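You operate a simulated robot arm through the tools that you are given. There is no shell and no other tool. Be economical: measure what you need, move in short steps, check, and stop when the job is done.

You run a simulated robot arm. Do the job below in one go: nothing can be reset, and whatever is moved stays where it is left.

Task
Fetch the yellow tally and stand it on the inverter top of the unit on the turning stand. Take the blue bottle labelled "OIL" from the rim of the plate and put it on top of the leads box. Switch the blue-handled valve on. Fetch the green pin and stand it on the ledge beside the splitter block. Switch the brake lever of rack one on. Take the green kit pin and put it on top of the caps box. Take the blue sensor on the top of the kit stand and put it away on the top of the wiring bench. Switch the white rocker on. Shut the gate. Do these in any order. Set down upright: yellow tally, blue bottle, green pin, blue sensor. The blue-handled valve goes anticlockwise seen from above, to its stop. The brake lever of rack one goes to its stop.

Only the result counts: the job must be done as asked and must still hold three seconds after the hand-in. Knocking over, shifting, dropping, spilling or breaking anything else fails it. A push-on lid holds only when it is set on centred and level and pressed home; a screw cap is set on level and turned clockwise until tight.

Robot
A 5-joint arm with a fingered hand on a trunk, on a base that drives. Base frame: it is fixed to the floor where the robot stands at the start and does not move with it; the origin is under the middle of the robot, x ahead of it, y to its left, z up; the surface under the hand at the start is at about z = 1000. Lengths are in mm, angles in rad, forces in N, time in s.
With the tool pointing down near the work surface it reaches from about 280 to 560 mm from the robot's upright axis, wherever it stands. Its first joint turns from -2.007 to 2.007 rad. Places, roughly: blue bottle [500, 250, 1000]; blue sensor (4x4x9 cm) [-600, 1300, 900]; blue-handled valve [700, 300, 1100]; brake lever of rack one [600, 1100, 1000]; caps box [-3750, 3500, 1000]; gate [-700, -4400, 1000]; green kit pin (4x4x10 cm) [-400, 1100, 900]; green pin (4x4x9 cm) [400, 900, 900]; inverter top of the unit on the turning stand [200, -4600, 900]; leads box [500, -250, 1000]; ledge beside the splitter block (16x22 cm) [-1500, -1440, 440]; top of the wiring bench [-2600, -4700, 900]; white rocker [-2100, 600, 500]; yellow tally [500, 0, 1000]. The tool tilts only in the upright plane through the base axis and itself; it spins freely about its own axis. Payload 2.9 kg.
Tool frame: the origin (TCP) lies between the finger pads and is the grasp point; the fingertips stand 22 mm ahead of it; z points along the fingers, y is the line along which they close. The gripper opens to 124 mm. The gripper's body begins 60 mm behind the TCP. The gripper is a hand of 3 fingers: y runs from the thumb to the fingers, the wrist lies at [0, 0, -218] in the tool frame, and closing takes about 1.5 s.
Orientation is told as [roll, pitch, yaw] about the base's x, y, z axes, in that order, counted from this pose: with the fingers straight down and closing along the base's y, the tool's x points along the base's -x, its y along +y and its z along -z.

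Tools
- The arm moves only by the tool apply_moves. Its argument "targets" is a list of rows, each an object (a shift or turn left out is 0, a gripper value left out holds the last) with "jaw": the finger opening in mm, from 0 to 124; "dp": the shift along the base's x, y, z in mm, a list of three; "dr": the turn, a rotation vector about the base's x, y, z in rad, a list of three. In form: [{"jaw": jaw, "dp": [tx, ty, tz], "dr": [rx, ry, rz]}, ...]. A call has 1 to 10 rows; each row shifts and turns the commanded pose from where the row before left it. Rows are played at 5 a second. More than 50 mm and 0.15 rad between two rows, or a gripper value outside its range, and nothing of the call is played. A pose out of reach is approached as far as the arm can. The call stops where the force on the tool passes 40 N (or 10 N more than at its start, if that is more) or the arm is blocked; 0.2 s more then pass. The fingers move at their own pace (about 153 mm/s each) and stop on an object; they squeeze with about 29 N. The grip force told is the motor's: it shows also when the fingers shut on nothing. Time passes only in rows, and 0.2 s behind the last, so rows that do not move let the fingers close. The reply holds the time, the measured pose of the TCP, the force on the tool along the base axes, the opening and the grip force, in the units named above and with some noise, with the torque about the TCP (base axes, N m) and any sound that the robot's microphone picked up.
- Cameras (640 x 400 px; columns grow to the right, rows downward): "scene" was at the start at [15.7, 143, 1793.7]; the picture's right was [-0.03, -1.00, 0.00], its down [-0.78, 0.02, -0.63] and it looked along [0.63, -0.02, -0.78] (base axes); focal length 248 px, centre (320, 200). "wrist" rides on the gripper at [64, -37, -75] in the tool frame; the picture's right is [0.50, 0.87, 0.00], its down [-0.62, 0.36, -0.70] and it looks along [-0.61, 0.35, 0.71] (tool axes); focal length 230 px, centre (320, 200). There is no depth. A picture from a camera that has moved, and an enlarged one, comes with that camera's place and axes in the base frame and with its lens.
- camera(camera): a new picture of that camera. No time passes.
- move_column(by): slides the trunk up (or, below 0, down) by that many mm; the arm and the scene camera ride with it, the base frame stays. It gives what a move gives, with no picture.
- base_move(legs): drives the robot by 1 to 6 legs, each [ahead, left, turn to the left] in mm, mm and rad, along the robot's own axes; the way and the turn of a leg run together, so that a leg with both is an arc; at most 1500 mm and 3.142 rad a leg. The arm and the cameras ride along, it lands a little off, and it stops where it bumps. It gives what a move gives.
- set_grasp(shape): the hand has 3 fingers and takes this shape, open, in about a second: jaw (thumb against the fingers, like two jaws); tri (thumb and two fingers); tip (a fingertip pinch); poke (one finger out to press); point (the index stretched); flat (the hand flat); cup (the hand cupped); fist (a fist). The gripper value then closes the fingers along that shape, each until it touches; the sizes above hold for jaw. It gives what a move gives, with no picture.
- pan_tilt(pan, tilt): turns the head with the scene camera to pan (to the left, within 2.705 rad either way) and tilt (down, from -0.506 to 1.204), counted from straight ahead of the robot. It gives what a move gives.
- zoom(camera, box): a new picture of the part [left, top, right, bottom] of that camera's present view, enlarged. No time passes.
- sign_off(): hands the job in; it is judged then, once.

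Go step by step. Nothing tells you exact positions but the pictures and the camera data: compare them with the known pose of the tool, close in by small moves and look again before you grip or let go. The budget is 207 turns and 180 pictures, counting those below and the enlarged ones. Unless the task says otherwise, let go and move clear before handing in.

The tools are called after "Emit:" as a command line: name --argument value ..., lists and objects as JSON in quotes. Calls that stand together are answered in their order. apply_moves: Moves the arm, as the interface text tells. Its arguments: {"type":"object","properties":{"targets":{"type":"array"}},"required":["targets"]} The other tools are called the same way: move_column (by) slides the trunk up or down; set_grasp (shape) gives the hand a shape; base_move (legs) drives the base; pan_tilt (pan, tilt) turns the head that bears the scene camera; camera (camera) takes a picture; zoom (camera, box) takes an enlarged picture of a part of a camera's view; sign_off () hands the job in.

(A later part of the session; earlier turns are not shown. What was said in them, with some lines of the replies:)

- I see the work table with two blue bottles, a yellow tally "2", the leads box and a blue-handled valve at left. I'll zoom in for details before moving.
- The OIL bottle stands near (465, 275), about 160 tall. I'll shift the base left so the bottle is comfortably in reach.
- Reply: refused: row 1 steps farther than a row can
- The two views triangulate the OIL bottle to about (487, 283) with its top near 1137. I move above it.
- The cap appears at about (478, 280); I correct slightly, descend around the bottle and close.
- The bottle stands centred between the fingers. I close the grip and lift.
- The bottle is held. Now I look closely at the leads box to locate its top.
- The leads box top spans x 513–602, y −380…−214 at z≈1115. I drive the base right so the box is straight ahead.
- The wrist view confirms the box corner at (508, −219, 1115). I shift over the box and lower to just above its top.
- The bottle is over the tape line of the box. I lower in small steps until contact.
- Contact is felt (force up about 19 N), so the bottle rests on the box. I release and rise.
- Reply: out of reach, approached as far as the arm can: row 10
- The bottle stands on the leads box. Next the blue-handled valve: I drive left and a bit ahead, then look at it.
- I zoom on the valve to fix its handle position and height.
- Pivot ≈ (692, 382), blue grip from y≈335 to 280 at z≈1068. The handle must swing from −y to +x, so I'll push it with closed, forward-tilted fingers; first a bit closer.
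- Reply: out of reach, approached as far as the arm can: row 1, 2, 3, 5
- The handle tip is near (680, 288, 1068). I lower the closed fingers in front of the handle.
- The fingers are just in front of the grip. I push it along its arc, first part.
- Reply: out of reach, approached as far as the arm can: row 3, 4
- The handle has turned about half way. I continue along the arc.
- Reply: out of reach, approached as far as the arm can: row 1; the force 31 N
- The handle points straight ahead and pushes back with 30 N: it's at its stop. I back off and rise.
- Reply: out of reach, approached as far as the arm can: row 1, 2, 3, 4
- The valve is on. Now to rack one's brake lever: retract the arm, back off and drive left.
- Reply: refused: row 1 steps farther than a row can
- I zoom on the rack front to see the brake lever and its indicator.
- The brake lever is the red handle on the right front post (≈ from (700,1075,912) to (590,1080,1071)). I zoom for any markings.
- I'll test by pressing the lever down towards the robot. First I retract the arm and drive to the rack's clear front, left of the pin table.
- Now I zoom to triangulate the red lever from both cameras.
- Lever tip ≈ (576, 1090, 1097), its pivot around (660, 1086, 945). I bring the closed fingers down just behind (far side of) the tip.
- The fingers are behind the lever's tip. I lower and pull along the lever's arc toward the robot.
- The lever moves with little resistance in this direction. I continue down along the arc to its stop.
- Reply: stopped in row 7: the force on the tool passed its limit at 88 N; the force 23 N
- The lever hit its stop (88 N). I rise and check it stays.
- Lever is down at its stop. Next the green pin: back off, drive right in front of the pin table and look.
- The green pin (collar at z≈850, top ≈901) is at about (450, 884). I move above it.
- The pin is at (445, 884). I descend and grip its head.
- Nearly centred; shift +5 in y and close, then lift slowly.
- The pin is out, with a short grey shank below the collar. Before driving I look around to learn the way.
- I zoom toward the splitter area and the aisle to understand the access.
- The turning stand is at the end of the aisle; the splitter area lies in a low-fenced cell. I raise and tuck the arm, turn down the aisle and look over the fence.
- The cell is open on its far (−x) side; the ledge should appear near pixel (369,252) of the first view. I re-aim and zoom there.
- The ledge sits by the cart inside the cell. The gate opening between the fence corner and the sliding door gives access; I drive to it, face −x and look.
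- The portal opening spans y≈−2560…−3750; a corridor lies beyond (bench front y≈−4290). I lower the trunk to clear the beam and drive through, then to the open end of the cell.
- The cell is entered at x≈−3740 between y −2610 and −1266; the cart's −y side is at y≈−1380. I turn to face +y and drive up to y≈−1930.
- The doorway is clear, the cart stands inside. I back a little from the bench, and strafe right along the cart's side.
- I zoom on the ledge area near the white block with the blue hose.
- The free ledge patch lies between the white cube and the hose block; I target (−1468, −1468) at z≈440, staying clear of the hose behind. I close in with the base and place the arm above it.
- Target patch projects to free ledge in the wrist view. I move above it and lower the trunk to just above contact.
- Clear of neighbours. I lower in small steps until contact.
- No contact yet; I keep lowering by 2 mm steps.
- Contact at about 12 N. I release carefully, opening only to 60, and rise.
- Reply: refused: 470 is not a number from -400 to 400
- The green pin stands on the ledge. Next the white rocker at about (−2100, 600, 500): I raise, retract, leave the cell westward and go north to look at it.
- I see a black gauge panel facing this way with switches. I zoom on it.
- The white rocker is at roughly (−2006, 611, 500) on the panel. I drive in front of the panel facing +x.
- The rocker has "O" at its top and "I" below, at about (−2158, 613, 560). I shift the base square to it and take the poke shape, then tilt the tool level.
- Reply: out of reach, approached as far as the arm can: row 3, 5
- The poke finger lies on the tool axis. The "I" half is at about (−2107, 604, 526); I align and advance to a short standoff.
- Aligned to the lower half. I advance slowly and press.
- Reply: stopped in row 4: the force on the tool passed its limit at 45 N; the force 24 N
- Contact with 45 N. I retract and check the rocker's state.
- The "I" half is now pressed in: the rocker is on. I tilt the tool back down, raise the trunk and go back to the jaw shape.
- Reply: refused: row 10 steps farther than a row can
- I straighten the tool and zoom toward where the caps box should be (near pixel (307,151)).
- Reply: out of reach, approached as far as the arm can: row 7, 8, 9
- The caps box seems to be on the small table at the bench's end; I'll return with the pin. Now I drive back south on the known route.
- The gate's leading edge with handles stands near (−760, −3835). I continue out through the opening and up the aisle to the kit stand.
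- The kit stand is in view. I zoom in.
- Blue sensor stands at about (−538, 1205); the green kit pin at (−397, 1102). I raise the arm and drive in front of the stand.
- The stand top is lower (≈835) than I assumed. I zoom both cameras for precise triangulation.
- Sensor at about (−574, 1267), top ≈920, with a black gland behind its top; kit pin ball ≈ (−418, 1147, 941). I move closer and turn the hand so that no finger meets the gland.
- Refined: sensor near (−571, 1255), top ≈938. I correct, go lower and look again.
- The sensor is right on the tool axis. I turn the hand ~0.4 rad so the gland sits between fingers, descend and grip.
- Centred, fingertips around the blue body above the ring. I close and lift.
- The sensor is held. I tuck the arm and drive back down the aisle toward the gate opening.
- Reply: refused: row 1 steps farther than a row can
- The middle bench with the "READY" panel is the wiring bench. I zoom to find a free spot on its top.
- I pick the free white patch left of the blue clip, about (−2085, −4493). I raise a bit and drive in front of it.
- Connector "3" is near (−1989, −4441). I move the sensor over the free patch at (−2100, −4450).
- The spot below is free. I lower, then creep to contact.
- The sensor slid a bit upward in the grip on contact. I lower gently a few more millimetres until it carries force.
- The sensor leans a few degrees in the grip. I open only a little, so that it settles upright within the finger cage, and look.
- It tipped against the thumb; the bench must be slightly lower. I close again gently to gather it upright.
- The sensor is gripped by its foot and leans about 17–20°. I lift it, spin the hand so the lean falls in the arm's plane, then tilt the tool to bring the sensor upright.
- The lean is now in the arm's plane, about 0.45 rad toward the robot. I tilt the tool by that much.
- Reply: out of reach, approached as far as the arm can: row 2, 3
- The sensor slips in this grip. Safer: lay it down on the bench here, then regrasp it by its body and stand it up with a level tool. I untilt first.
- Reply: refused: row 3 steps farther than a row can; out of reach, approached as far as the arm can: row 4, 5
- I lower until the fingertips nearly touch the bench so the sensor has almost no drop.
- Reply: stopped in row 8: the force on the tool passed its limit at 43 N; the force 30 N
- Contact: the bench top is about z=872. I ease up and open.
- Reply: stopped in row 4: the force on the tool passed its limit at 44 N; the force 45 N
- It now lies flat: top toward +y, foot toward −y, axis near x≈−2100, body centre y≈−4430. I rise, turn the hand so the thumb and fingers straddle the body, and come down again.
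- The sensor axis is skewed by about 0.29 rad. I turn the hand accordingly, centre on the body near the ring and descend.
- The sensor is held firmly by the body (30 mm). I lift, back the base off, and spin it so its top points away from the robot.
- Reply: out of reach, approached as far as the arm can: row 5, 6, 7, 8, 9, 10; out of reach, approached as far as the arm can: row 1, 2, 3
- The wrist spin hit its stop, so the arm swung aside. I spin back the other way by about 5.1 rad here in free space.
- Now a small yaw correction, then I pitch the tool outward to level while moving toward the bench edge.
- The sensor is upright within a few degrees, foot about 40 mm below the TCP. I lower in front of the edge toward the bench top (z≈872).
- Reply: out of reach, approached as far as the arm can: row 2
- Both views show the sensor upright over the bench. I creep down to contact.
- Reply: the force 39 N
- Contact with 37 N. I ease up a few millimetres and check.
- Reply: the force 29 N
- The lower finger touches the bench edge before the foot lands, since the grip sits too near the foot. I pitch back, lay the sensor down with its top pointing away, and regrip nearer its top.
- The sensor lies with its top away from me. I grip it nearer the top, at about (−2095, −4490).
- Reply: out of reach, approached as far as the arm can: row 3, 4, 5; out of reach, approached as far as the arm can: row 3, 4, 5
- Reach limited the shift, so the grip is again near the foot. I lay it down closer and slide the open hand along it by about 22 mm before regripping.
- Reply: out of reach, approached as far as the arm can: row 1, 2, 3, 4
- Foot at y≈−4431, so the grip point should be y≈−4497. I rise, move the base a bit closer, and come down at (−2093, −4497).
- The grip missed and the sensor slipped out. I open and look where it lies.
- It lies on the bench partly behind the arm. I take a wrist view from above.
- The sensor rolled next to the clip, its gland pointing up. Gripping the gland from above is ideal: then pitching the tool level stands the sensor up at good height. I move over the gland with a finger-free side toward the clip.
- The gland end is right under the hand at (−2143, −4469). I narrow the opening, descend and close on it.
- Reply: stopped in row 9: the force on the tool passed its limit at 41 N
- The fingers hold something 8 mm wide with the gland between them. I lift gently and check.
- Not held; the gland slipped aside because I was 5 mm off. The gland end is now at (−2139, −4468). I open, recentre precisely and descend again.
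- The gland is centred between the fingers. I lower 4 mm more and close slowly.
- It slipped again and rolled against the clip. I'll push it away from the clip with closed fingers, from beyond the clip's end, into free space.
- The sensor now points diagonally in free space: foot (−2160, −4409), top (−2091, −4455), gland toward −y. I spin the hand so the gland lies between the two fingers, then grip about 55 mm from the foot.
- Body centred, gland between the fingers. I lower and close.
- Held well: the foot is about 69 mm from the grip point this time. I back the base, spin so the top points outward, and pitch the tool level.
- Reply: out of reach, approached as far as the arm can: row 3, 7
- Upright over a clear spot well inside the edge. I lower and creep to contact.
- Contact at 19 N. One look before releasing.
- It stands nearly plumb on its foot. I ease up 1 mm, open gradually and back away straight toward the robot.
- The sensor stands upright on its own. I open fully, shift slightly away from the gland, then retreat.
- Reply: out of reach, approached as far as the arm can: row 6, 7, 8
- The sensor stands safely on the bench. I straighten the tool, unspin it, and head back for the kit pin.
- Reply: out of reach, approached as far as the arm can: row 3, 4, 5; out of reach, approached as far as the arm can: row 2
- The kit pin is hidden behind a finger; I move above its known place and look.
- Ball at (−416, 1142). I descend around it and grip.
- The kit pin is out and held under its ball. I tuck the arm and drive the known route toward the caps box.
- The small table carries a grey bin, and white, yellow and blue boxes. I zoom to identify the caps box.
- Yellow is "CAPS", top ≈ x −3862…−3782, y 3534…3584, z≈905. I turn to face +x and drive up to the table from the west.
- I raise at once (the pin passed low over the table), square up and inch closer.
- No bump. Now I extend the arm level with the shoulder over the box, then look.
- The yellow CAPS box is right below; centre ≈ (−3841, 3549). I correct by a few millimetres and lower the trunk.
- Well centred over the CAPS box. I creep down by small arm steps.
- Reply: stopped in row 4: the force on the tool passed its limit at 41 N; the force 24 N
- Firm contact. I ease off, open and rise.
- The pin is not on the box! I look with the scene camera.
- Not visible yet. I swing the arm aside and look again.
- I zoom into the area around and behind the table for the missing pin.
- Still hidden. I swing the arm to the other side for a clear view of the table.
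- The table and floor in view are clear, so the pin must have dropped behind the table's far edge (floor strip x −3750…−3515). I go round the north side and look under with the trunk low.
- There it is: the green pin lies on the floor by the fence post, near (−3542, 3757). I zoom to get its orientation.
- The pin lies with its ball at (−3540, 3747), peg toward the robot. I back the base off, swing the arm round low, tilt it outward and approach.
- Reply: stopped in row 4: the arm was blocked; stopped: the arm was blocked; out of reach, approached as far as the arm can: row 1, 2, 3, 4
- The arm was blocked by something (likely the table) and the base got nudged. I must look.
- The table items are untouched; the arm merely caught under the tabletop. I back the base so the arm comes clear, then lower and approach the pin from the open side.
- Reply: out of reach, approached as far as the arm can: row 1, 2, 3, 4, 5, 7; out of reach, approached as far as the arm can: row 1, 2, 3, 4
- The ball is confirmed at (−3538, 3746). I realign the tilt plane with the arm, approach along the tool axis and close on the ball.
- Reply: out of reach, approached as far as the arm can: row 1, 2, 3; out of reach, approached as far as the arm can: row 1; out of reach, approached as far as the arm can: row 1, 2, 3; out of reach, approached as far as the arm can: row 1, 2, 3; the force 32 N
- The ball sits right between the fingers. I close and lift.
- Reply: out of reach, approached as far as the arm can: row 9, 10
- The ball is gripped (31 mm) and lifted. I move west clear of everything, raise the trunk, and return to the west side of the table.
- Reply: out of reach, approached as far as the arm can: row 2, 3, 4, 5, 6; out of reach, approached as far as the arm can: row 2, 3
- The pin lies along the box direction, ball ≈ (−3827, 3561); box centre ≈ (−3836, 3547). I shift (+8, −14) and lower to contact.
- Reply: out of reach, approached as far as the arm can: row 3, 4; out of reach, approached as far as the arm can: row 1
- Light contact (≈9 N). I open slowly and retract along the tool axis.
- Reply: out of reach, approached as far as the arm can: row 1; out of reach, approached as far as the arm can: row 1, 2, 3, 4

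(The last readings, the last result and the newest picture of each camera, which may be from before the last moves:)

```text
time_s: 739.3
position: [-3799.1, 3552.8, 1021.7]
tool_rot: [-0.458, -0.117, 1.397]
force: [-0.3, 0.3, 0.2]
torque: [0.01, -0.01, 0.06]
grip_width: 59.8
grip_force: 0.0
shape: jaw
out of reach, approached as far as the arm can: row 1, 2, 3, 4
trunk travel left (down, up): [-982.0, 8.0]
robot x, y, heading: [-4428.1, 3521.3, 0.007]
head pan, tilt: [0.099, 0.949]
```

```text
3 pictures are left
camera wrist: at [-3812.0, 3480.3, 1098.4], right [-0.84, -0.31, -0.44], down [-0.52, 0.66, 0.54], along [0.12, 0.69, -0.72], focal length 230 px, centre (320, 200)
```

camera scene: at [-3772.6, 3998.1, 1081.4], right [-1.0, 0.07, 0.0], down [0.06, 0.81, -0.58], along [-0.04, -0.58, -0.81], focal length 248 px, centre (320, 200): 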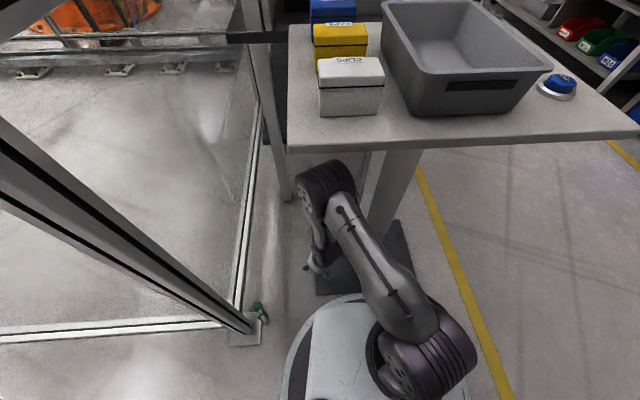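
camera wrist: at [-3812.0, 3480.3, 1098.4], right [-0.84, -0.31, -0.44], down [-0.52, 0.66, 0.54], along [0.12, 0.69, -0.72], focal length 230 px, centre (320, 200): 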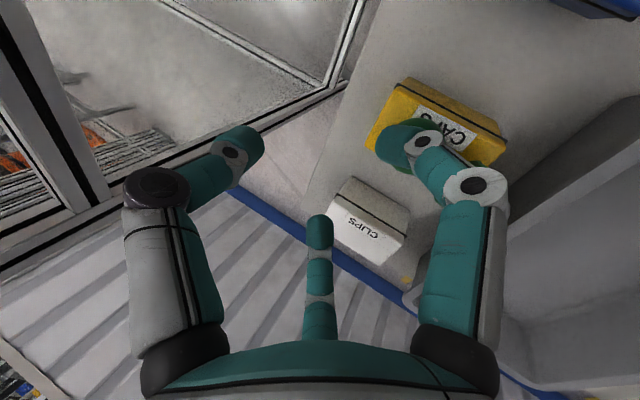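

I glimpse the green ball on the yellow box behind a finger; the pin stayed. I rise carefully, back the base away, and straighten the arm.

Emit:
apply_moves --targets '[{"dp": [0, 0, 40]}, {"dp": [-10, 0, 40]}]'

Emit:
base_move --legs '[[-250, 0, 0]]'

Emit:
zoom --camera "wrist" --box '[200, 0, 640, 275]'

```text
time_s: 739.9
position: [-3773.1, 3550.3, 1085.9]
tool_rot: [-0.46, -0.114, 1.397]
force: [0.9, 0.5, 0.7]
torque: [0.0, 0.02, -0.03]
grip_width: 59.6
grip_force: 0.1
shape: jaw
out of reach, approached as far as the arm can: row 1, 2
trunk travel left (down, up): [-982.0, 8.0]
robot x, y, heading: [-4425.3, 3515.9, 0.0]
head pan, tilt: [0.099, 0.949]
```

```text
time_s: 741.8
position: [-4028.3, 3546.5, 1085.0]
tool_rot: [-0.46, -0.113, 1.389]
force: [-0.1, 0.0, 0.1]
torque: [-0.01, 0.02, 0.0]
grip_width: 59.7
grip_force: 0.1
shape: jaw
trunk travel left (down, up): [-982.0, 8.0]
robot x, y, heading: [-4686.2, 3519.7, -0.004]
head pan, tilt: [0.099, 0.949]
```

```text
1.45 times, centred on (420, 138) of wrist
camera zoom: at [-4041.0, 3474.5, 1161.5], right [-0.85, -0.31, -0.44], down [-0.52, 0.66, 0.54], along [0.13, 0.68, -0.72], focal length 335 px, centre (174, 291)
```

zoom: 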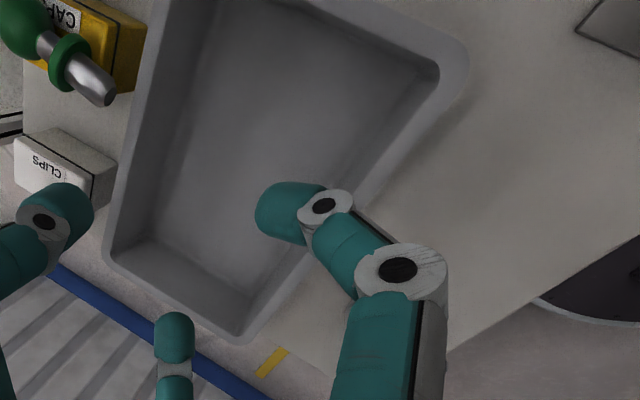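

The pin lies securely on the CAPS box. Now the tally: I straighten the tool and drive the known way back.

Emit:
apply_moves --targets '[{"dp": [-20, 0, 0], "dr": [-0.004, 0.117, 0]}, {"dp": [-30, 0, 0], "dr": [-0.004, 0.117, 0]}, {"dp": [-30, 0, 0], "dr": [-0.004, 0.117, 0]}, {"dp": [-30, 0, 0], "dr": [-0.003, 0.117, 0]}, {"jaw": 80, "dr": [0, 0, 0.1]}, {"dr": [0, 0, 0.08]}]'

Emit:
base_move --legs '[[0, 0, -1.571], [1400, 0, 0], [1400, 0, 0], [700, 0, 0]]'

```text
time_s: 743.2
position: [-4122.2, 3550.2, 1080.2]
tool_rot: [-0.003, 0.001, 1.498]
force: [-0.2, 0.3, 0.4]
torque: [0.02, -0.04, 0.04]
grip_width: 79.3
grip_force: 0.0
shape: jaw
out of reach, approached as far as the arm can: row 2, 3, 4
trunk travel left (down, up): [-982.0, 8.0]
robot x, y, heading: [-4682.4, 3520.4, -0.007]
head pan, tilt: [0.099, 0.949]
```

```text
time_s: 763.8
position: [-4520.2, -528.8, 1080.0]
tool_rot: [-0.002, 0.0, -0.066]
force: [0.8, -0.1, -1.0]
torque: [0.01, -0.01, 0.06]
grip_width: 79.3
grip_force: 0.1
shape: jaw
trunk travel left (down, up): [-982.0, 8.0]
robot x, y, heading: [-4553.3, 28.7, -1.571]
head pan, tilt: [0.099, 0.949]
```

Emit:
move_column --by -170

Emit:
base_move --legs '[[1400, -40, 0], [1400, -30, 0], [740, 0, 0], [0, 0, 1.571]]'

```text
time_s: 765.7
position: [-4520.2, -530.0, 910.8]
tool_rot: [-0.004, 0.0, -0.067]
force: [-0.4, -0.4, -0.1]
torque: [-0.02, -0.01, 0.0]
grip_width: 79.3
grip_force: 0.1
shape: jaw
trunk travel left (down, up): [-812.0, 178.0]
robot x, y, heading: [-4555.0, 28.7, -1.565]
head pan, tilt: [0.099, 0.949]
```

```text
time_s: 786.6
position: [-3916.6, -3425.3, 910.2]
tool_rot: [-0.002, 0.001, 1.544]
force: [-0.1, -0.3, -0.2]
torque: [0.0, 0.01, -0.02]
grip_width: 79.5
grip_force: 0.0
shape: jaw
trunk travel left (down, up): [-812.0, 178.0]
robot x, y, heading: [-4477.6, -3483.2, 0.041]
head pan, tilt: [0.099, 0.949]
```

Emit:
base_move --legs '[[1300, -60, -0.041], [1300, 0, 0], [600, 0, 0]]'

```text
time_s: 802.0
position: [-774.1, -3377.4, 910.2]
tool_rot: [-0.003, -0.001, 1.54]
force: [-0.2, -0.8, 0.1]
torque: [0.01, -0.04, 0.04]
grip_width: 79.2
grip_force: 0.0
shape: jaw
trunk travel left (down, up): [-812.0, 178.0]
robot x, y, heading: [-1334.7, -3429.5, 0.043]
head pan, tilt: [0.099, 0.949]
```

Emit:
base_move --legs '[[1075, 70, -0.043], [0, 0, 1.571], [1300, 0, 0], [1300, 0, 0], [600, 0, 0]]'

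Emit:
move_column --by 170

Emit:
apply_moves --targets '[{"dp": [0, -20, 40]}, {"dp": [0, -25, 40]}, {"dp": [0, -30, 35]}, {"dp": [0, -45, 0]}]'

```text
time_s: 826.6
position: [-448.0, 457.7, 910.1]
tool_rot: [-0.005, 0.0, 3.129]
force: [-0.2, -0.5, 0.1]
torque: [-0.01, -0.01, -0.03]
grip_width: 79.4
grip_force: 0.1
shape: jaw
trunk travel left (down, up): [-812.0, 178.0]
robot x, y, heading: [-385.0, -101.1, 1.63]
head pan, tilt: [0.099, 0.949]
```

```text
time_s: 828.5
position: [-447.9, 458.2, 1079.8]
tool_rot: [-0.004, -0.001, 3.13]
force: [-0.2, 0.3, 0.0]
torque: [-0.01, 0.04, 0.01]
grip_width: 79.3
grip_force: 0.1
shape: jaw
trunk travel left (down, up): [-982.0, 8.0]
robot x, y, heading: [-384.0, -101.4, 1.633]
head pan, tilt: [0.099, 0.949]
```

```text
time_s: 829.5
position: [-461.4, 472.3, 1163.3]
tool_rot: [-0.002, 0.0, 3.129]
force: [0.0, 0.0, 0.2]
torque: [-0.01, -0.02, 0.02]
grip_width: 79.7
grip_force: 0.0
shape: jaw
out of reach, approached as far as the arm can: row 1, 2, 3, 4
trunk travel left (down, up): [-982.0, 8.0]
robot x, y, heading: [-385.0, -100.4, 1.629]
head pan, tilt: [0.099, 0.949]
```

Emit:
apply_moves --targets '[{}, {"dp": [0, -20, 0]}, {}]'

```text
time_s: 830.3
position: [-462.3, 471.0, 1158.6]
tool_rot: [-0.003, 0.001, 3.13]
force: [0.4, -0.7, 0.0]
torque: [0.0, 0.0, 0.01]
grip_width: 79.5
grip_force: 0.0
shape: jaw
out of reach, approached as far as the arm can: row 2
trunk travel left (down, up): [-982.0, 8.0]
robot x, y, heading: [-385.8, -102.4, 1.631]
head pan, tilt: [0.099, 0.949]
```

Emit:
apply_moves --targets '[{"dp": [0, -48, 0]}, {"dp": [0, -48, 0]}, {"dp": [0, -48, 0]}, {"dp": [0, -48, 0]}, {}]'

```text
time_s: 831.5
position: [-477.7, 467.1, 1145.1]
tool_rot: [-0.001, 0.001, 3.127]
force: [-0.6, 0.9, 0.0]
torque: [0.02, 0.03, -0.02]
grip_width: 79.5
grip_force: 0.1
shape: jaw
out of reach, approached as far as the arm can: row 1, 2, 3, 4
trunk travel left (down, up): [-982.0, 8.0]
robot x, y, heading: [-381.8, -102.0, 1.629]
head pan, tilt: [0.099, 0.949]
```

Emit:
apply_moves --targets '[{"dp": [8, -46, 0]}, {"dp": [8, -46, 0]}, {"dp": [8, -46, 0]}, {"dp": [8, -46, 0]}, {"dp": [8, -46, 0]}, {"dp": [8, -46, 0]}, {"dp": [8, -46, 0]}, {"dp": [8, -46, 0]}, {}]'

```text
time_s: 833.5
position: [-479.2, 460.4, 1113.2]
tool_rot: [-0.001, 0.001, 3.129]
force: [0.6, 0.8, -0.3]
torque: [0.0, -0.02, 0.01]
grip_width: 79.4
grip_force: 0.1
shape: jaw
out of reach, approached as far as the arm can: row 1, 2, 3, 4, 5, 6, 7, 8
trunk travel left (down, up): [-982.0, 8.0]
robot x, y, heading: [-384.0, -100.6, 1.629]
head pan, tilt: [0.099, 0.949]
```

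The arm seems stuck near full stretch. I try bending it by moving down and inward.

Emit:
apply_moves --targets '[{"dp": [3, -20, -40]}, {"dp": [3, -20, -40]}, {"dp": [3, -20, -40]}, {"dp": [3, -20, -40]}, {}]'

```text
time_s: 834.7
position: [-470.0, 395.3, 946.6]
tool_rot: [-0.004, -0.001, 3.13]
force: [0.5, -0.1, -0.4]
torque: [0.0, 0.01, 0.01]
grip_width: 79.4
grip_force: 0.0
shape: jaw
out of reach, approached as far as the arm can: row 1, 3
trunk travel left (down, up): [-982.0, 8.0]
robot x, y, heading: [-385.1, -101.2, 1.631]
head pan, tilt: [0.099, 0.949]
```

That freed it. Now inward, then up.

Emit:
apply_moves --targets '[{"dp": [4, -45, 0]}, {"dp": [4, -45, 0]}, {"dp": [0, 0, 45]}, {"dp": [0, 0, 45]}, {"dp": [0, 0, 45]}, {"dp": [0, 0, 45]}, {"dp": [0, 0, 40]}]'

```text
time_s: 836.3
position: [-489.7, 452.1, 1091.0]
tool_rot: [-0.001, 0.0, 3.129]
force: [0.9, -0.2, 0.7]
torque: [-0.01, 0.0, -0.02]
grip_width: 79.6
grip_force: 0.3
shape: jaw
out of reach, approached as far as the arm can: row 1, 2, 3, 4, 5, 6, 7
trunk travel left (down, up): [-982.0, 8.0]
robot x, y, heading: [-384.4, -100.6, 1.627]
head pan, tilt: [0.099, 0.949]
```

In this arm posture only a narrow stretch band works, so I'll use base and trunk for positioning. I set the arm high, turn to the table and approach the tally straight on.

Emit:
apply_moves --targets '[{"dp": [0, 0, 45]}, {"dp": [0, 0, 30]}, {"dp": [0, 0, 20]}, {}]'

Emit:
base_move --legs '[[0, 0, -1.629], [0, -60, 0], [250, 0, 0]]'

```text
time_s: 837.3
position: [-492.0, 468.6, 1183.3]
tool_rot: [-0.003, 0.0, 3.13]
force: [-0.7, -0.2, -1.0]
torque: [-0.01, 0.02, 0.02]
grip_width: 79.8
grip_force: 0.0
shape: jaw
out of reach, approached as far as the arm can: row 1, 2, 3
trunk travel left (down, up): [-982.0, 8.0]
robot x, y, heading: [-388.2, -101.3, 1.627]
head pan, tilt: [0.099, 0.949]
```

```text
time_s: 843.7
position: [438.2, -88.9, 1184.1]
tool_rot: [-0.002, 0.0, 1.499]
force: [0.4, -1.2, -0.5]
torque: [0.01, 0.01, 0.0]
grip_width: 79.5
grip_force: 0.0
shape: jaw
trunk travel left (down, up): [-982.0, 8.0]
robot x, y, heading: [-136.8, -160.9, -0.001]
head pan, tilt: [0.099, 0.949]
```

Emit:
base_move --legs '[[158, 2, 0]]'

Emit:
camera --camera "wrist"

```text
time_s: 845.1
position: [593.5, -85.7, 1186.3]
tool_rot: [-0.003, -0.001, 1.5]
force: [0.1, 0.1, 0.1]
torque: [-0.01, -0.01, 0.02]
grip_width: 79.4
grip_force: 0.0
shape: jaw
trunk travel left (down, up): [-982.0, 8.0]
robot x, y, heading: [21.2, -160.4, 0.004]
head pan, tilt: [0.099, 0.949]
```

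```text
1 pictures are left
camera wrist: at [626.5, -153.7, 1260.8], right [-0.9, -0.44, 0.0], down [-0.31, 0.64, 0.7], along [-0.3, 0.63, -0.71], focal length 230 px, centre (320, 200)
```

wrist: 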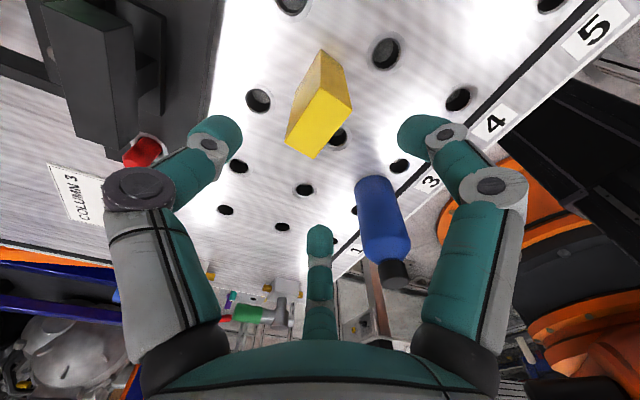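

Tally top centre ≈ (596, −79). I nudge the base, lower the trunk around it, and grip.

Emit:
base_move --legs '[[3, 7, 0]]'

Emit:
move_column --by -125

Emit:
apply_moves --targets '[{"jaw": 60}, {}, {"jaw": 5}, {}, {}, {}, {}]'

Emit:
move_column --by 130

```text
time_s: 845.8
position: [598.3, -80.8, 1184.8]
tool_rot: [-0.001, -0.001, 1.501]
force: [-0.1, -0.1, -0.4]
torque: [0.03, 0.0, 0.01]
grip_width: 79.5
grip_force: 0.1
shape: jaw
trunk travel left (down, up): [-982.0, 8.0]
robot x, y, heading: [22.2, -154.1, 0.001]
head pan, tilt: [0.099, 0.949]
```

```text
time_s: 847.4
position: [599.4, -79.3, 1059.3]
tool_rot: [-0.003, 0.0, 1.502]
force: [-1.3, -0.5, 0.5]
torque: [-0.04, 0.02, 0.01]
grip_width: 79.6
grip_force: 0.3
shape: jaw
trunk travel left (down, up): [-857.0, 133.0]
robot x, y, heading: [22.5, -153.8, -0.004]
head pan, tilt: [0.099, 0.949]
```

```text
time_s: 849.0
position: [598.3, -79.8, 1060.0]
tool_rot: [-0.002, 0.0, 1.501]
force: [-0.4, -0.4, 0.7]
torque: [-0.02, 0.06, -0.01]
grip_width: 33.7
grip_force: 28.9
shape: jaw
trunk travel left (down, up): [-857.0, 133.0]
robot x, y, heading: [26.7, -151.8, 0.002]
head pan, tilt: [0.099, 0.949]
```

```text
time_s: 850.5
position: [598.5, -80.9, 1189.5]
tool_rot: [-0.003, 0.0, 1.501]
force: [0.5, -0.5, -0.8]
torque: [-0.01, -0.03, 0.01]
grip_width: 33.5
grip_force: 29.3
shape: jaw
trunk travel left (down, up): [-987.0, 3.0]
robot x, y, heading: [25.0, -156.0, -0.0]
head pan, tilt: [0.099, 0.949]
```

The tally is held. I back out and drive down the aisle to the turning stand.

Emit:
base_move --legs '[[-300, 0, 0], [0, 0, -1.571], [1200, 0, 0], [1200, 0, 0], [900, 0, 0]]'

```text
time_s: 872.0
position: [-349.7, -3991.7, 1189.5]
tool_rot: [-0.001, 0.001, -0.118]
force: [-0.2, 0.9, -0.8]
torque: [-0.04, 0.01, -0.02]
grip_width: 33.5
grip_force: 29.3
shape: jaw
trunk travel left (down, up): [-987.0, 3.0]
robot x, y, heading: [-397.7, -3413.7, -1.621]
head pan, tilt: [0.099, 0.949]
```

I use the last picture now, from where the hand doesn't hide the unit: a zoom on the unit.

Emit:
pan_tilt --pan 0.2 --tilt 0.62

Emit:
zoom --camera "scene" --box '[190, 110, 450, 290]'

```text
time_s: 872.8
position: [-349.7, -3992.1, 1189.7]
tool_rot: [-0.002, 0.001, -0.118]
force: [0.4, -0.7, -0.6]
torque: [-0.02, 0.01, -0.02]
grip_width: 33.6
grip_force: 28.8
shape: jaw
trunk travel left (down, up): [-987.0, 3.0]
robot x, y, heading: [-395.2, -3415.2, -1.626]
head pan, tilt: [0.201, 0.62]
```

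```text
2.22 times, centred on (320, 200) of scene
camera zoom: at [-235.0, -3447.8, 1903.0], right [-0.99, -0.15, 0.0], down [-0.09, 0.57, -0.81], along [0.12, -0.8, -0.58], focal length 551 px, centre (320, 200)
```

zoom: 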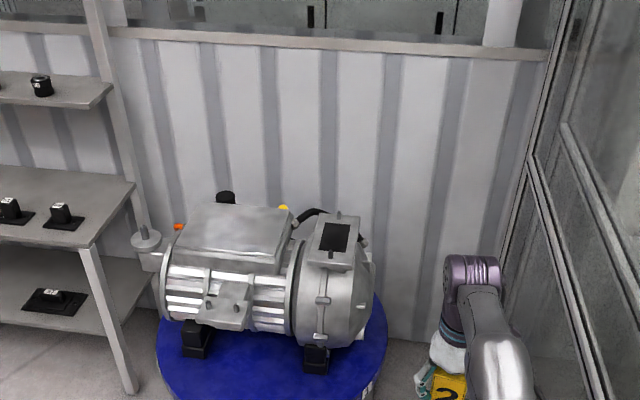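

The inverter top is the large flat housing: about x 28…373, y −4790…−4562, z≈912. I drive so the tally hangs over its front part.

Emit:
base_move --legs '[[0, 550, 0.055], [400, 0, 0]]'

```text
time_s: 878.0
position: [240.5, -4385.5, 1189.4]
tool_rot: [-0.003, 0.001, -0.057]
force: [-0.3, -0.4, -0.8]
torque: [-0.01, 0.02, 0.02]
grip_width: 33.5
grip_force: 29.2
shape: jaw
trunk travel left (down, up): [-987.0, 3.0]
robot x, y, heading: [158.8, -3811.0, -1.554]
head pan, tilt: [0.201, 0.62]
```

Emit:
base_move --legs '[[150, -35, -0.015], [75, 0, 0]]'

```text
time_s: 880.0
position: [198.3, -4610.1, 1191.6]
tool_rot: [-0.003, 0.0, -0.071]
force: [-0.9, 0.0, -1.7]
torque: [-0.03, 0.01, 0.01]
grip_width: 33.6
grip_force: 28.8
shape: jaw
trunk travel left (down, up): [-987.0, 3.0]
robot x, y, heading: [128.2, -4034.1, -1.572]
head pan, tilt: [0.201, 0.62]
```

Emit:
base_move --legs '[[28, 0, 0]]'

Emit:
move_column --by -170

Emit:
move_column --by -25

Emit:
move_column --by -8

Emit:
move_column --by -6

```text
time_s: 880.9
position: [197.1, -4636.2, 1190.2]
tool_rot: [-0.006, 0.0, -0.072]
force: [0.8, 0.5, -1.3]
torque: [-0.02, 0.01, -0.03]
grip_width: 33.4
grip_force: 29.1
shape: jaw
trunk travel left (down, up): [-987.0, 3.0]
robot x, y, heading: [122.5, -4064.8, -1.574]
head pan, tilt: [0.201, 0.62]
```

```text
time_s: 882.8
position: [197.8, -4638.8, 1018.8]
tool_rot: [-0.002, 0.0, -0.072]
force: [-0.5, 0.6, -0.5]
torque: [-0.01, 0.01, 0.0]
grip_width: 33.6
grip_force: 29.0
shape: jaw
trunk travel left (down, up): [-817.0, 173.0]
robot x, y, heading: [123.9, -4068.2, -1.57]
head pan, tilt: [0.201, 0.62]
```

```text
time_s: 883.5
position: [198.3, -4638.1, 995.9]
tool_rot: [-0.006, -0.002, -0.071]
force: [0.3, -2.2, 11.8]
torque: [0.06, 0.01, 0.02]
grip_width: 34.3
grip_force: 29.2
shape: jaw
trunk travel left (down, up): [-792.0, 198.0]
robot x, y, heading: [127.0, -4064.1, -1.573]
head pan, tilt: [0.201, 0.62]
```

```text
time_s: 884.0
position: [198.0, -4641.1, 993.9]
tool_rot: [-0.017, -0.003, -0.071]
force: [-1.3, 0.6, 23.4]
torque: [0.45, 0.03, 0.02]
grip_width: 36.3
grip_force: 29.0
shape: jaw
trunk travel left (down, up): [-785.0, 205.0]
robot x, y, heading: [126.3, -4063.4, -1.573]
head pan, tilt: [0.201, 0.62]
stopped: the force on the tool passed its limit at 43 N (the readings are from after the stop); the commanded pose is now the measured one
```

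```text
time_s: 884.4
position: [197.4, -4643.3, 993.1]
tool_rot: [-0.028, -0.005, -0.07]
force: [-1.6, 2.0, 24.9]
torque: [0.58, 0.02, -0.02]
grip_width: 36.9
grip_force: 28.7
shape: jaw
trunk travel left (down, up): [-781.0, 209.0]
robot x, y, heading: [124.4, -4064.9, -1.571]
head pan, tilt: [0.201, 0.62]
stopped: the force on the tool passed its limit at 44 N (the readings are from after the stop); the commanded pose is now the measured one
```

Contact; I pressed slightly too far. I raise the trunk until the force is nearly gone.

Emit:
move_column --by 10

Emit:
move_column --by 2

```text
time_s: 885.0
position: [198.2, -4644.8, 998.8]
tool_rot: [-0.02, -0.006, -0.072]
force: [0.6, 0.4, -1.5]
torque: [-0.02, 0.01, -0.01]
grip_width: 36.2
grip_force: 29.1
shape: jaw
trunk travel left (down, up): [-791.0, 199.0]
robot x, y, heading: [124.0, -4066.1, -1.574]
head pan, tilt: [0.201, 0.62]
```

```text
time_s: 885.5
position: [198.7, -4645.0, 1001.1]
tool_rot: [-0.02, -0.005, -0.071]
force: [-0.7, 0.3, -0.8]
torque: [0.03, -0.03, 0.0]
grip_width: 36.3
grip_force: 29.2
shape: jaw
trunk travel left (down, up): [-793.0, 197.0]
robot x, y, heading: [123.7, -4064.1, -1.574]
head pan, tilt: [0.201, 0.62]
```

Emit:
move_column --by -4

Emit:
move_column --by -2

```text
time_s: 886.0
position: [199.7, -4645.0, 998.7]
tool_rot: [-0.021, -0.005, -0.073]
force: [0.6, -0.3, -0.8]
torque: [0.02, 0.03, 0.0]
grip_width: 36.3
grip_force: 28.9
shape: jaw
trunk travel left (down, up): [-789.0, 201.0]
robot x, y, heading: [124.5, -4065.0, -1.576]
head pan, tilt: [0.201, 0.62]
```

```text
time_s: 886.6
position: [197.6, -4643.3, 995.9]
tool_rot: [-0.02, -0.006, -0.072]
force: [-0.9, 0.5, -0.5]
torque: [-0.01, 0.0, 0.04]
grip_width: 36.5
grip_force: 28.8
shape: jaw
trunk travel left (down, up): [-787.0, 203.0]
robot x, y, heading: [124.2, -4061.7, -1.574]
head pan, tilt: [0.201, 0.62]
```

Emit:
move_column --by -2

Emit:
apply_moves --targets '[{"jaw": 40}, {}, {"jaw": 46}, {}, {"jaw": 60}, {}, {"jaw": 100}, {}, {}]'

Emit:
move_column --by 190

```text
time_s: 887.1
position: [199.1, -4642.4, 994.7]
tool_rot: [-0.023, -0.004, -0.072]
force: [0.9, -0.8, 7.9]
torque: [0.07, 0.03, 0.0]
grip_width: 36.3
grip_force: 29.0
shape: jaw
trunk travel left (down, up): [-785.0, 205.0]
robot x, y, heading: [128.7, -4065.4, -1.572]
head pan, tilt: [0.201, 0.62]
```

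```text
time_s: 889.1
position: [198.5, -4645.0, 995.3]
tool_rot: [-0.02, -0.006, -0.072]
force: [-0.1, 0.0, 0.0]
torque: [0.01, 0.01, -0.03]
grip_width: 99.9
grip_force: 0.2
shape: jaw
trunk travel left (down, up): [-785.0, 205.0]
robot x, y, heading: [125.6, -4064.8, -1.569]
head pan, tilt: [0.201, 0.62]
```

```text
time_s: 891.2
position: [199.1, -4643.7, 1183.8]
tool_rot: [-0.021, -0.005, -0.073]
force: [0.5, 0.4, 0.3]
torque: [-0.01, 0.0, 0.0]
grip_width: 99.7
grip_force: 0.0
shape: jaw
trunk travel left (down, up): [-975.0, 15.0]
robot x, y, heading: [122.6, -4062.8, -1.573]
head pan, tilt: [0.201, 0.62]
```

The tally was released gently with no sound of a fall. Last: the gate. I'll push its lock block (aisle side, x≈−655…−669, y≈−3871…−3768) toward +y with the closed hand by strafing. First I back off and turn.

Emit:
base_move --legs '[[-300, 0, 0], [0, 0, -1.571], [0, 125, 0]]'

Emit:
apply_moves --targets '[{"jaw": 0}, {}, {}, {}]'

Emit:
move_column --by -100

```text
time_s: 897.9
position: [-456.4, -3960.1, 1183.8]
tool_rot: [-0.021, -0.006, -1.655]
force: [0.2, -0.6, 0.1]
torque: [0.02, 0.0, -0.01]
grip_width: 99.6
grip_force: 0.0
shape: jaw
trunk travel left (down, up): [-975.0, 15.0]
robot x, y, heading: [122.2, -3893.1, 3.129]
head pan, tilt: [0.201, 0.62]
```

```text
time_s: 898.9
position: [-454.9, -3959.8, 1184.0]
tool_rot: [-0.021, -0.006, -1.655]
force: [-0.8, 1.3, 0.4]
torque: [0.01, 0.02, -0.01]
grip_width: 0.1
grip_force: 28.7
shape: jaw
trunk travel left (down, up): [-975.0, 15.0]
robot x, y, heading: [125.0, -3893.3, 3.129]
head pan, tilt: [0.201, 0.62]
```

```text
time_s: 900.2
position: [-455.4, -3960.8, 1084.3]
tool_rot: [-0.021, -0.004, -1.654]
force: [-0.2, 0.3, -0.1]
torque: [0.05, 0.03, 0.01]
grip_width: 0.0
grip_force: 29.4
shape: jaw
trunk travel left (down, up): [-875.0, 115.0]
robot x, y, heading: [124.4, -3898.6, 3.127]
head pan, tilt: [0.201, 0.62]
```

Emit:
base_move --legs '[[150, 0, 0], [48, 0, 0]]'

Emit:
base_move --legs '[[0, -120, 0]]'

```text
time_s: 901.6
position: [-598.3, -3956.5, 1084.3]
tool_rot: [-0.007, -0.001, -1.671]
force: [-0.2, -0.1, 0.2]
torque: [0.02, 0.0, 0.03]
grip_width: 0.1
grip_force: 29.1
shape: jaw
trunk travel left (down, up): [-875.0, 115.0]
robot x, y, heading: [-20.3, -3887.6, 3.123]
head pan, tilt: [0.201, 0.62]
stopped in leg 1: the force on the tool passed its limit at 77 N (the readings are from after the stop); the commanded pose is now the measured one
```

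```text
time_s: 902.9
position: [-597.6, -3840.2, 1083.7]
tool_rot: [-0.007, 0.001, -1.668]
force: [0.3, 0.5, -0.1]
torque: [0.0, 0.02, -0.01]
grip_width: 0.0
grip_force: 29.1
shape: jaw
trunk travel left (down, up): [-875.0, 115.0]
robot x, y, heading: [-19.1, -3769.9, 3.131]
head pan, tilt: [0.201, 0.62]
```

The handle on the aisle side should be near (−650, −3815, 985), lower than my hand. I step back in −y, lower, approach again and then strafe.

Emit:
base_move --legs '[[0, 145, 0]]'

Emit:
move_column --by -105

Emit:
base_move --legs '[[30, 0, 0]]'

Emit:
base_move --legs '[[0, -150, 0]]'

```text
time_s: 904.2
position: [-599.1, -3983.5, 1082.8]
tool_rot: [-0.005, -0.001, -1.672]
force: [1.1, -0.3, -0.3]
torque: [0.01, 0.02, 0.0]
grip_width: 0.1
grip_force: 29.2
shape: jaw
trunk travel left (down, up): [-875.0, 115.0]
robot x, y, heading: [-23.1, -3919.1, 3.123]
head pan, tilt: [0.201, 0.62]
```

```text
time_s: 905.6
position: [-599.5, -3984.2, 977.6]
tool_rot: [-0.007, -0.002, -1.669]
force: [-0.4, -0.7, 0.3]
torque: [0.03, 0.03, -0.01]
grip_width: 0.0
grip_force: 29.1
shape: jaw
trunk travel left (down, up): [-770.0, 220.0]
robot x, y, heading: [-22.2, -3916.9, 3.126]
head pan, tilt: [0.201, 0.62]
```

```text
time_s: 906.4
position: [-599.9, -3983.2, 980.3]
tool_rot: [0.005, 0.004, -1.682]
force: [23.5, -2.2, 10.1]
torque: [0.94, 2.54, -1.77]
grip_width: 0.0
grip_force: 28.9
shape: jaw
trunk travel left (down, up): [-770.0, 220.0]
robot x, y, heading: [-34.2, -3917.8, 3.125]
head pan, tilt: [0.201, 0.62]
stopped in leg 1: the force on the tool passed its limit at 57 N (the readings are from after the stop); the commanded pose is now the measured one
```

```text
time_s: 907.5
position: [-598.0, -3909.5, 977.1]
tool_rot: [0.011, 0.007, -1.676]
force: [23.3, -11.8, 1.6]
torque: [1.14, 2.2, -1.54]
grip_width: 0.0
grip_force: 28.9
shape: jaw
trunk travel left (down, up): [-770.0, 220.0]
robot x, y, heading: [-28.4, -3841.9, 3.124]
head pan, tilt: [0.201, 0.62]
stopped in leg 1: the force on the tool passed its limit at 56 N (the readings are from after the stop); the commanded pose is now the measured one
```

My hand now bears on the block in +y. I ease off the panel a little and push slowly with the arm.

Emit:
base_move --legs '[[-12, 0, 0]]'

Emit:
apply_moves --targets '[{"dp": [0, 8, 0]}, {"dp": [0, 8, 0]}, {"dp": [0, 8, 0]}, {"dp": [0, 8, 0]}, {"dp": [0, 8, 0]}, {"dp": [0, 8, 0]}, {"dp": [0, 8, 0]}, {"dp": [0, 8, 0]}]'

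Emit:
apply_moves --targets '[{"dp": [0, 8, 0]}, {"dp": [0, 8, 0]}, {"dp": [0, 8, 0]}, {"dp": [0, 8, 0]}, {"dp": [0, 8, 0]}, {"dp": [0, 8, 0]}, {"dp": [0, 8, 0]}, {"dp": [0, 8, 0]}]'

```text
time_s: 908.2
position: [-590.6, -3906.6, 975.3]
tool_rot: [0.015, 0.004, -1.679]
force: [-0.7, 0.7, 0.8]
torque: [-0.01, 0.01, 0.01]
grip_width: 0.0
grip_force: 29.0
shape: jaw
trunk travel left (down, up): [-770.0, 220.0]
robot x, y, heading: [-17.1, -3841.9, 3.128]
head pan, tilt: [0.201, 0.62]
```

```text
time_s: 910.0
position: [-594.9, -3847.8, 973.9]
tool_rot: [0.014, 0.001, -1.686]
force: [0.0, -1.4, 0.8]
torque: [0.19, 0.04, 0.01]
grip_width: 0.3
grip_force: 29.0
shape: jaw
out of reach, approached as far as the arm can: row 4, 8
trunk travel left (down, up): [-770.0, 220.0]
robot x, y, heading: [-17.2, -3841.7, 3.13]
head pan, tilt: [0.201, 0.62]
```

```text
time_s: 911.8
position: [-594.3, -3850.3, 974.2]
tool_rot: [0.013, 0.003, -1.684]
force: [0.5, -0.6, -0.6]
torque: [-0.02, 0.01, -0.02]
grip_width: 0.0
grip_force: 29.3
shape: jaw
out of reach, approached as far as the arm can: row 1, 2, 3, 4, 5, 6, 7, 8
trunk travel left (down, up): [-770.0, 220.0]
robot x, y, heading: [-14.8, -3841.7, 3.129]
head pan, tilt: [0.201, 0.62]
```

Emit:
base_move --legs '[[4, -50, 0]]'

Emit:
base_move --legs '[[0, -60, 0]]'

Emit:
base_move --legs '[[0, -100, 0]]'

```text
time_s: 912.8
position: [-598.5, -3799.6, 975.2]
tool_rot: [0.013, 0.003, -1.684]
force: [-0.2, -0.2, -0.4]
torque: [0.01, -0.02, 0.02]
grip_width: 0.0
grip_force: 29.2
shape: jaw
trunk travel left (down, up): [-770.0, 220.0]
robot x, y, heading: [-21.9, -3791.6, 3.129]
head pan, tilt: [0.201, 0.62]
```

```text
time_s: 913.7
position: [-596.8, -3740.9, 973.5]
tool_rot: [0.013, 0.002, -1.684]
force: [-1.1, 0.0, -0.3]
torque: [0.0, -0.02, 0.03]
grip_width: 0.1
grip_force: 28.9
shape: jaw
trunk travel left (down, up): [-770.0, 220.0]
robot x, y, heading: [-21.0, -3723.9, 3.126]
head pan, tilt: [0.201, 0.62]
```

```text
time_s: 914.9
position: [-596.2, -3640.6, 973.8]
tool_rot: [0.011, -0.001, -1.683]
force: [0.0, 0.8, -0.3]
torque: [-0.02, 0.0, 0.03]
grip_width: 0.1
grip_force: 28.1
shape: jaw
trunk travel left (down, up): [-770.0, 220.0]
robot x, y, heading: [-15.9, -3629.2, 3.132]
head pan, tilt: [0.201, 0.62]
```

No resistance is felt; to tell whether the gate moves along, I probe toward −x: free space means I slid past it.

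Emit:
base_move --legs '[[60, 0, 0]]'

```text
time_s: 915.7
position: [-598.0, -3640.4, 976.7]
tool_rot: [0.023, 0.004, -1.701]
force: [23.0, -1.5, 8.9]
torque: [0.91, 2.51, -1.83]
grip_width: 0.0
grip_force: 29.2
shape: jaw
trunk travel left (down, up): [-770.0, 220.0]
robot x, y, heading: [-28.8, -3636.3, 3.124]
head pan, tilt: [0.201, 0.62]
stopped in leg 1: the force on the tool passed its limit at 62 N (the readings are from after the stop); the commanded pose is now the measured one
```

Contact again at the same depth: the gate panel has followed me. I continue pushing it shut.

Emit:
base_move --legs '[[-12, 0, 0.008]]'

Emit:
base_move --legs '[[0, -250, 0]]'

Emit:
base_move --legs '[[0, -250, 0]]'

```text
time_s: 916.4
position: [-592.6, -3644.2, 970.4]
tool_rot: [0.03, 0.004, -1.69]
force: [0.0, 0.0, -0.4]
torque: [-0.03, 0.0, 0.01]
grip_width: 0.0
grip_force: 29.0
shape: jaw
trunk travel left (down, up): [-770.0, 220.0]
robot x, y, heading: [-15.3, -3635.3, 3.133]
head pan, tilt: [0.201, 0.62]
```

```text
time_s: 918.2
position: [-591.4, -3393.1, 972.7]
tool_rot: [0.026, 0.003, -1.687]
force: [0.8, 0.4, -0.3]
torque: [-0.04, -0.03, -0.01]
grip_width: 0.0
grip_force: 29.1
shape: jaw
trunk travel left (down, up): [-770.0, 220.0]
robot x, y, heading: [-14.5, -3380.5, 3.137]
head pan, tilt: [0.201, 0.62]
```

```text
time_s: 920.1
position: [-589.9, -3149.3, 971.9]
tool_rot: [0.029, 0.003, -1.68]
force: [0.1, 0.5, -0.3]
torque: [-0.04, 0.02, 0.03]
grip_width: 0.1
grip_force: 29.2
shape: jaw
trunk travel left (down, up): [-770.0, 220.0]
robot x, y, heading: [-15.6, -3131.0, -3.133]
head pan, tilt: [0.201, 0.62]
```

Emit:
base_move --legs '[[40, 0, 0]]'

```text
time_s: 920.8
position: [-593.1, -3149.3, 973.8]
tool_rot: [0.039, 0.008, -1.693]
force: [20.6, -0.5, 7.4]
torque: [0.76, 2.18, -1.6]
grip_width: 0.1
grip_force: 29.0
shape: jaw
trunk travel left (down, up): [-770.0, 220.0]
robot x, y, heading: [-27.6, -3131.5, -3.139]
head pan, tilt: [0.201, 0.62]
stopped in leg 1: the force on the tool passed its limit at 56 N (the readings are from after the stop); the commanded pose is now the measured one
```

The panel is still beside me in mid-opening, so the gate is travelling. I continue to its stop.

Emit:
base_move --legs '[[-12, 0, 0]]'

Emit:
base_move --legs '[[0, -220, 0]]'

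Emit:
base_move --legs '[[0, -150, 0]]'

Emit:
base_move --legs '[[0, -120, 0]]'

```text
time_s: 921.6
position: [-587.8, -3148.2, 970.1]
tool_rot: [0.045, 0.007, -1.69]
force: [0.6, 0.9, 0.3]
torque: [0.01, 0.01, 0.0]
grip_width: 0.0
grip_force: 29.1
shape: jaw
trunk travel left (down, up): [-770.0, 220.0]
robot x, y, heading: [-16.7, -3129.9, -3.134]
head pan, tilt: [0.201, 0.62]
```

```text
time_s: 923.3
position: [-587.0, -2929.0, 971.2]
tool_rot: [0.042, 0.006, -1.696]
force: [0.4, 0.0, 0.1]
torque: [-0.03, 0.0, 0.03]
grip_width: 0.0
grip_force: 29.6
shape: jaw
trunk travel left (down, up): [-770.0, 220.0]
robot x, y, heading: [-15.9, -2914.2, 3.137]
head pan, tilt: [0.201, 0.62]
```

```text
time_s: 924.4
position: [-586.3, -2837.9, 969.6]
tool_rot: [0.048, 0.009, -1.685]
force: [0.3, 0.4, -1.0]
torque: [0.02, 0.01, 0.0]
grip_width: 0.0
grip_force: 29.1
shape: jaw
trunk travel left (down, up): [-770.0, 220.0]
robot x, y, heading: [-16.0, -2820.3, 3.14]
head pan, tilt: [0.201, 0.62]
stopped in leg 1: the force on the tool passed its limit at 97 N (the readings are from after the stop); the commanded pose is now the measured one
```

```text
time_s: 925.2
position: [-584.0, -2837.3, 970.4]
tool_rot: [0.048, 0.013, -1.657]
force: [2.6, -21.6, 0.8]
torque: [1.98, 0.26, 0.74]
grip_width: 0.1
grip_force: 28.9
shape: jaw
trunk travel left (down, up): [-770.0, 220.0]
robot x, y, heading: [-15.9, -2805.2, -3.137]
head pan, tilt: [0.201, 0.62]
stopped in leg 1: the robot was blocked; the commanded pose is now the measured one
```

The gate reached a hard stop (97 N, then blocked) after about 1.07 m of travel, so it's shut. I move the hand clear.

Emit:
base_move --legs '[[0, 30, 0], [-200, 0, 0]]'

```text
time_s: 927.3
position: [-382.1, -2861.8, 970.4]
tool_rot: [0.051, 0.008, -1.659]
force: [-0.3, 0.2, 0.0]
torque: [0.0, 0.02, 0.0]
grip_width: 0.0
grip_force: 28.6
shape: jaw
trunk travel left (down, up): [-770.0, 220.0]
robot x, y, heading: [186.2, -2830.7, -3.131]
head pan, tilt: [0.201, 0.62]
```

The hand is clear and nothing is held. I hand the job in.

Emit:
sign_off

```text
The job is handed in.
```

I worked through all nine tasks and handed the job in. Two results I could not see, because I had used up the pictures: the tally standing on the inverter top and the gate being fully shut.

| Task | State at hand-in | How I know |
|---|---|---|
| Blue "OIL" bottle on leads box | Standing upright | Seen |
| Blue-handled valve | Anticlockwise to its stop | Seen; 30 N against the stop |
| Brake lever of rack one | Down at its stop | Seen; stopped hard when pushed |
| Green pin on ledge by splitter block | Standing upright | Seen |
| White rocker | "I" half pressed in | Seen |
| Blue sensor on wiring bench | Standing upright | Seen |
| Green kit pin on caps box | Lying on the box top | Seen |
| Yellow tally on inverter top | Set down lightly and released | Not seen; about 8 N contact, no sound of a fall |
| Gate | Pushed about 1.07 m to a hard stop | Not seen; judged by force only |

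**Things that went wrong along the way:**
- **Kit pin:** it fell off the caps box to the floor on my first try. I picked it up and laid it on the box.
- **Sensor:** it tipped over and slid on the bench, at one point ending up against a clip. I did not see anything else there move.
- **Arm:** it was blocked once beside the caps table and nudged the robot's base. The boxes and bin on that table looked unmoved afterwards.
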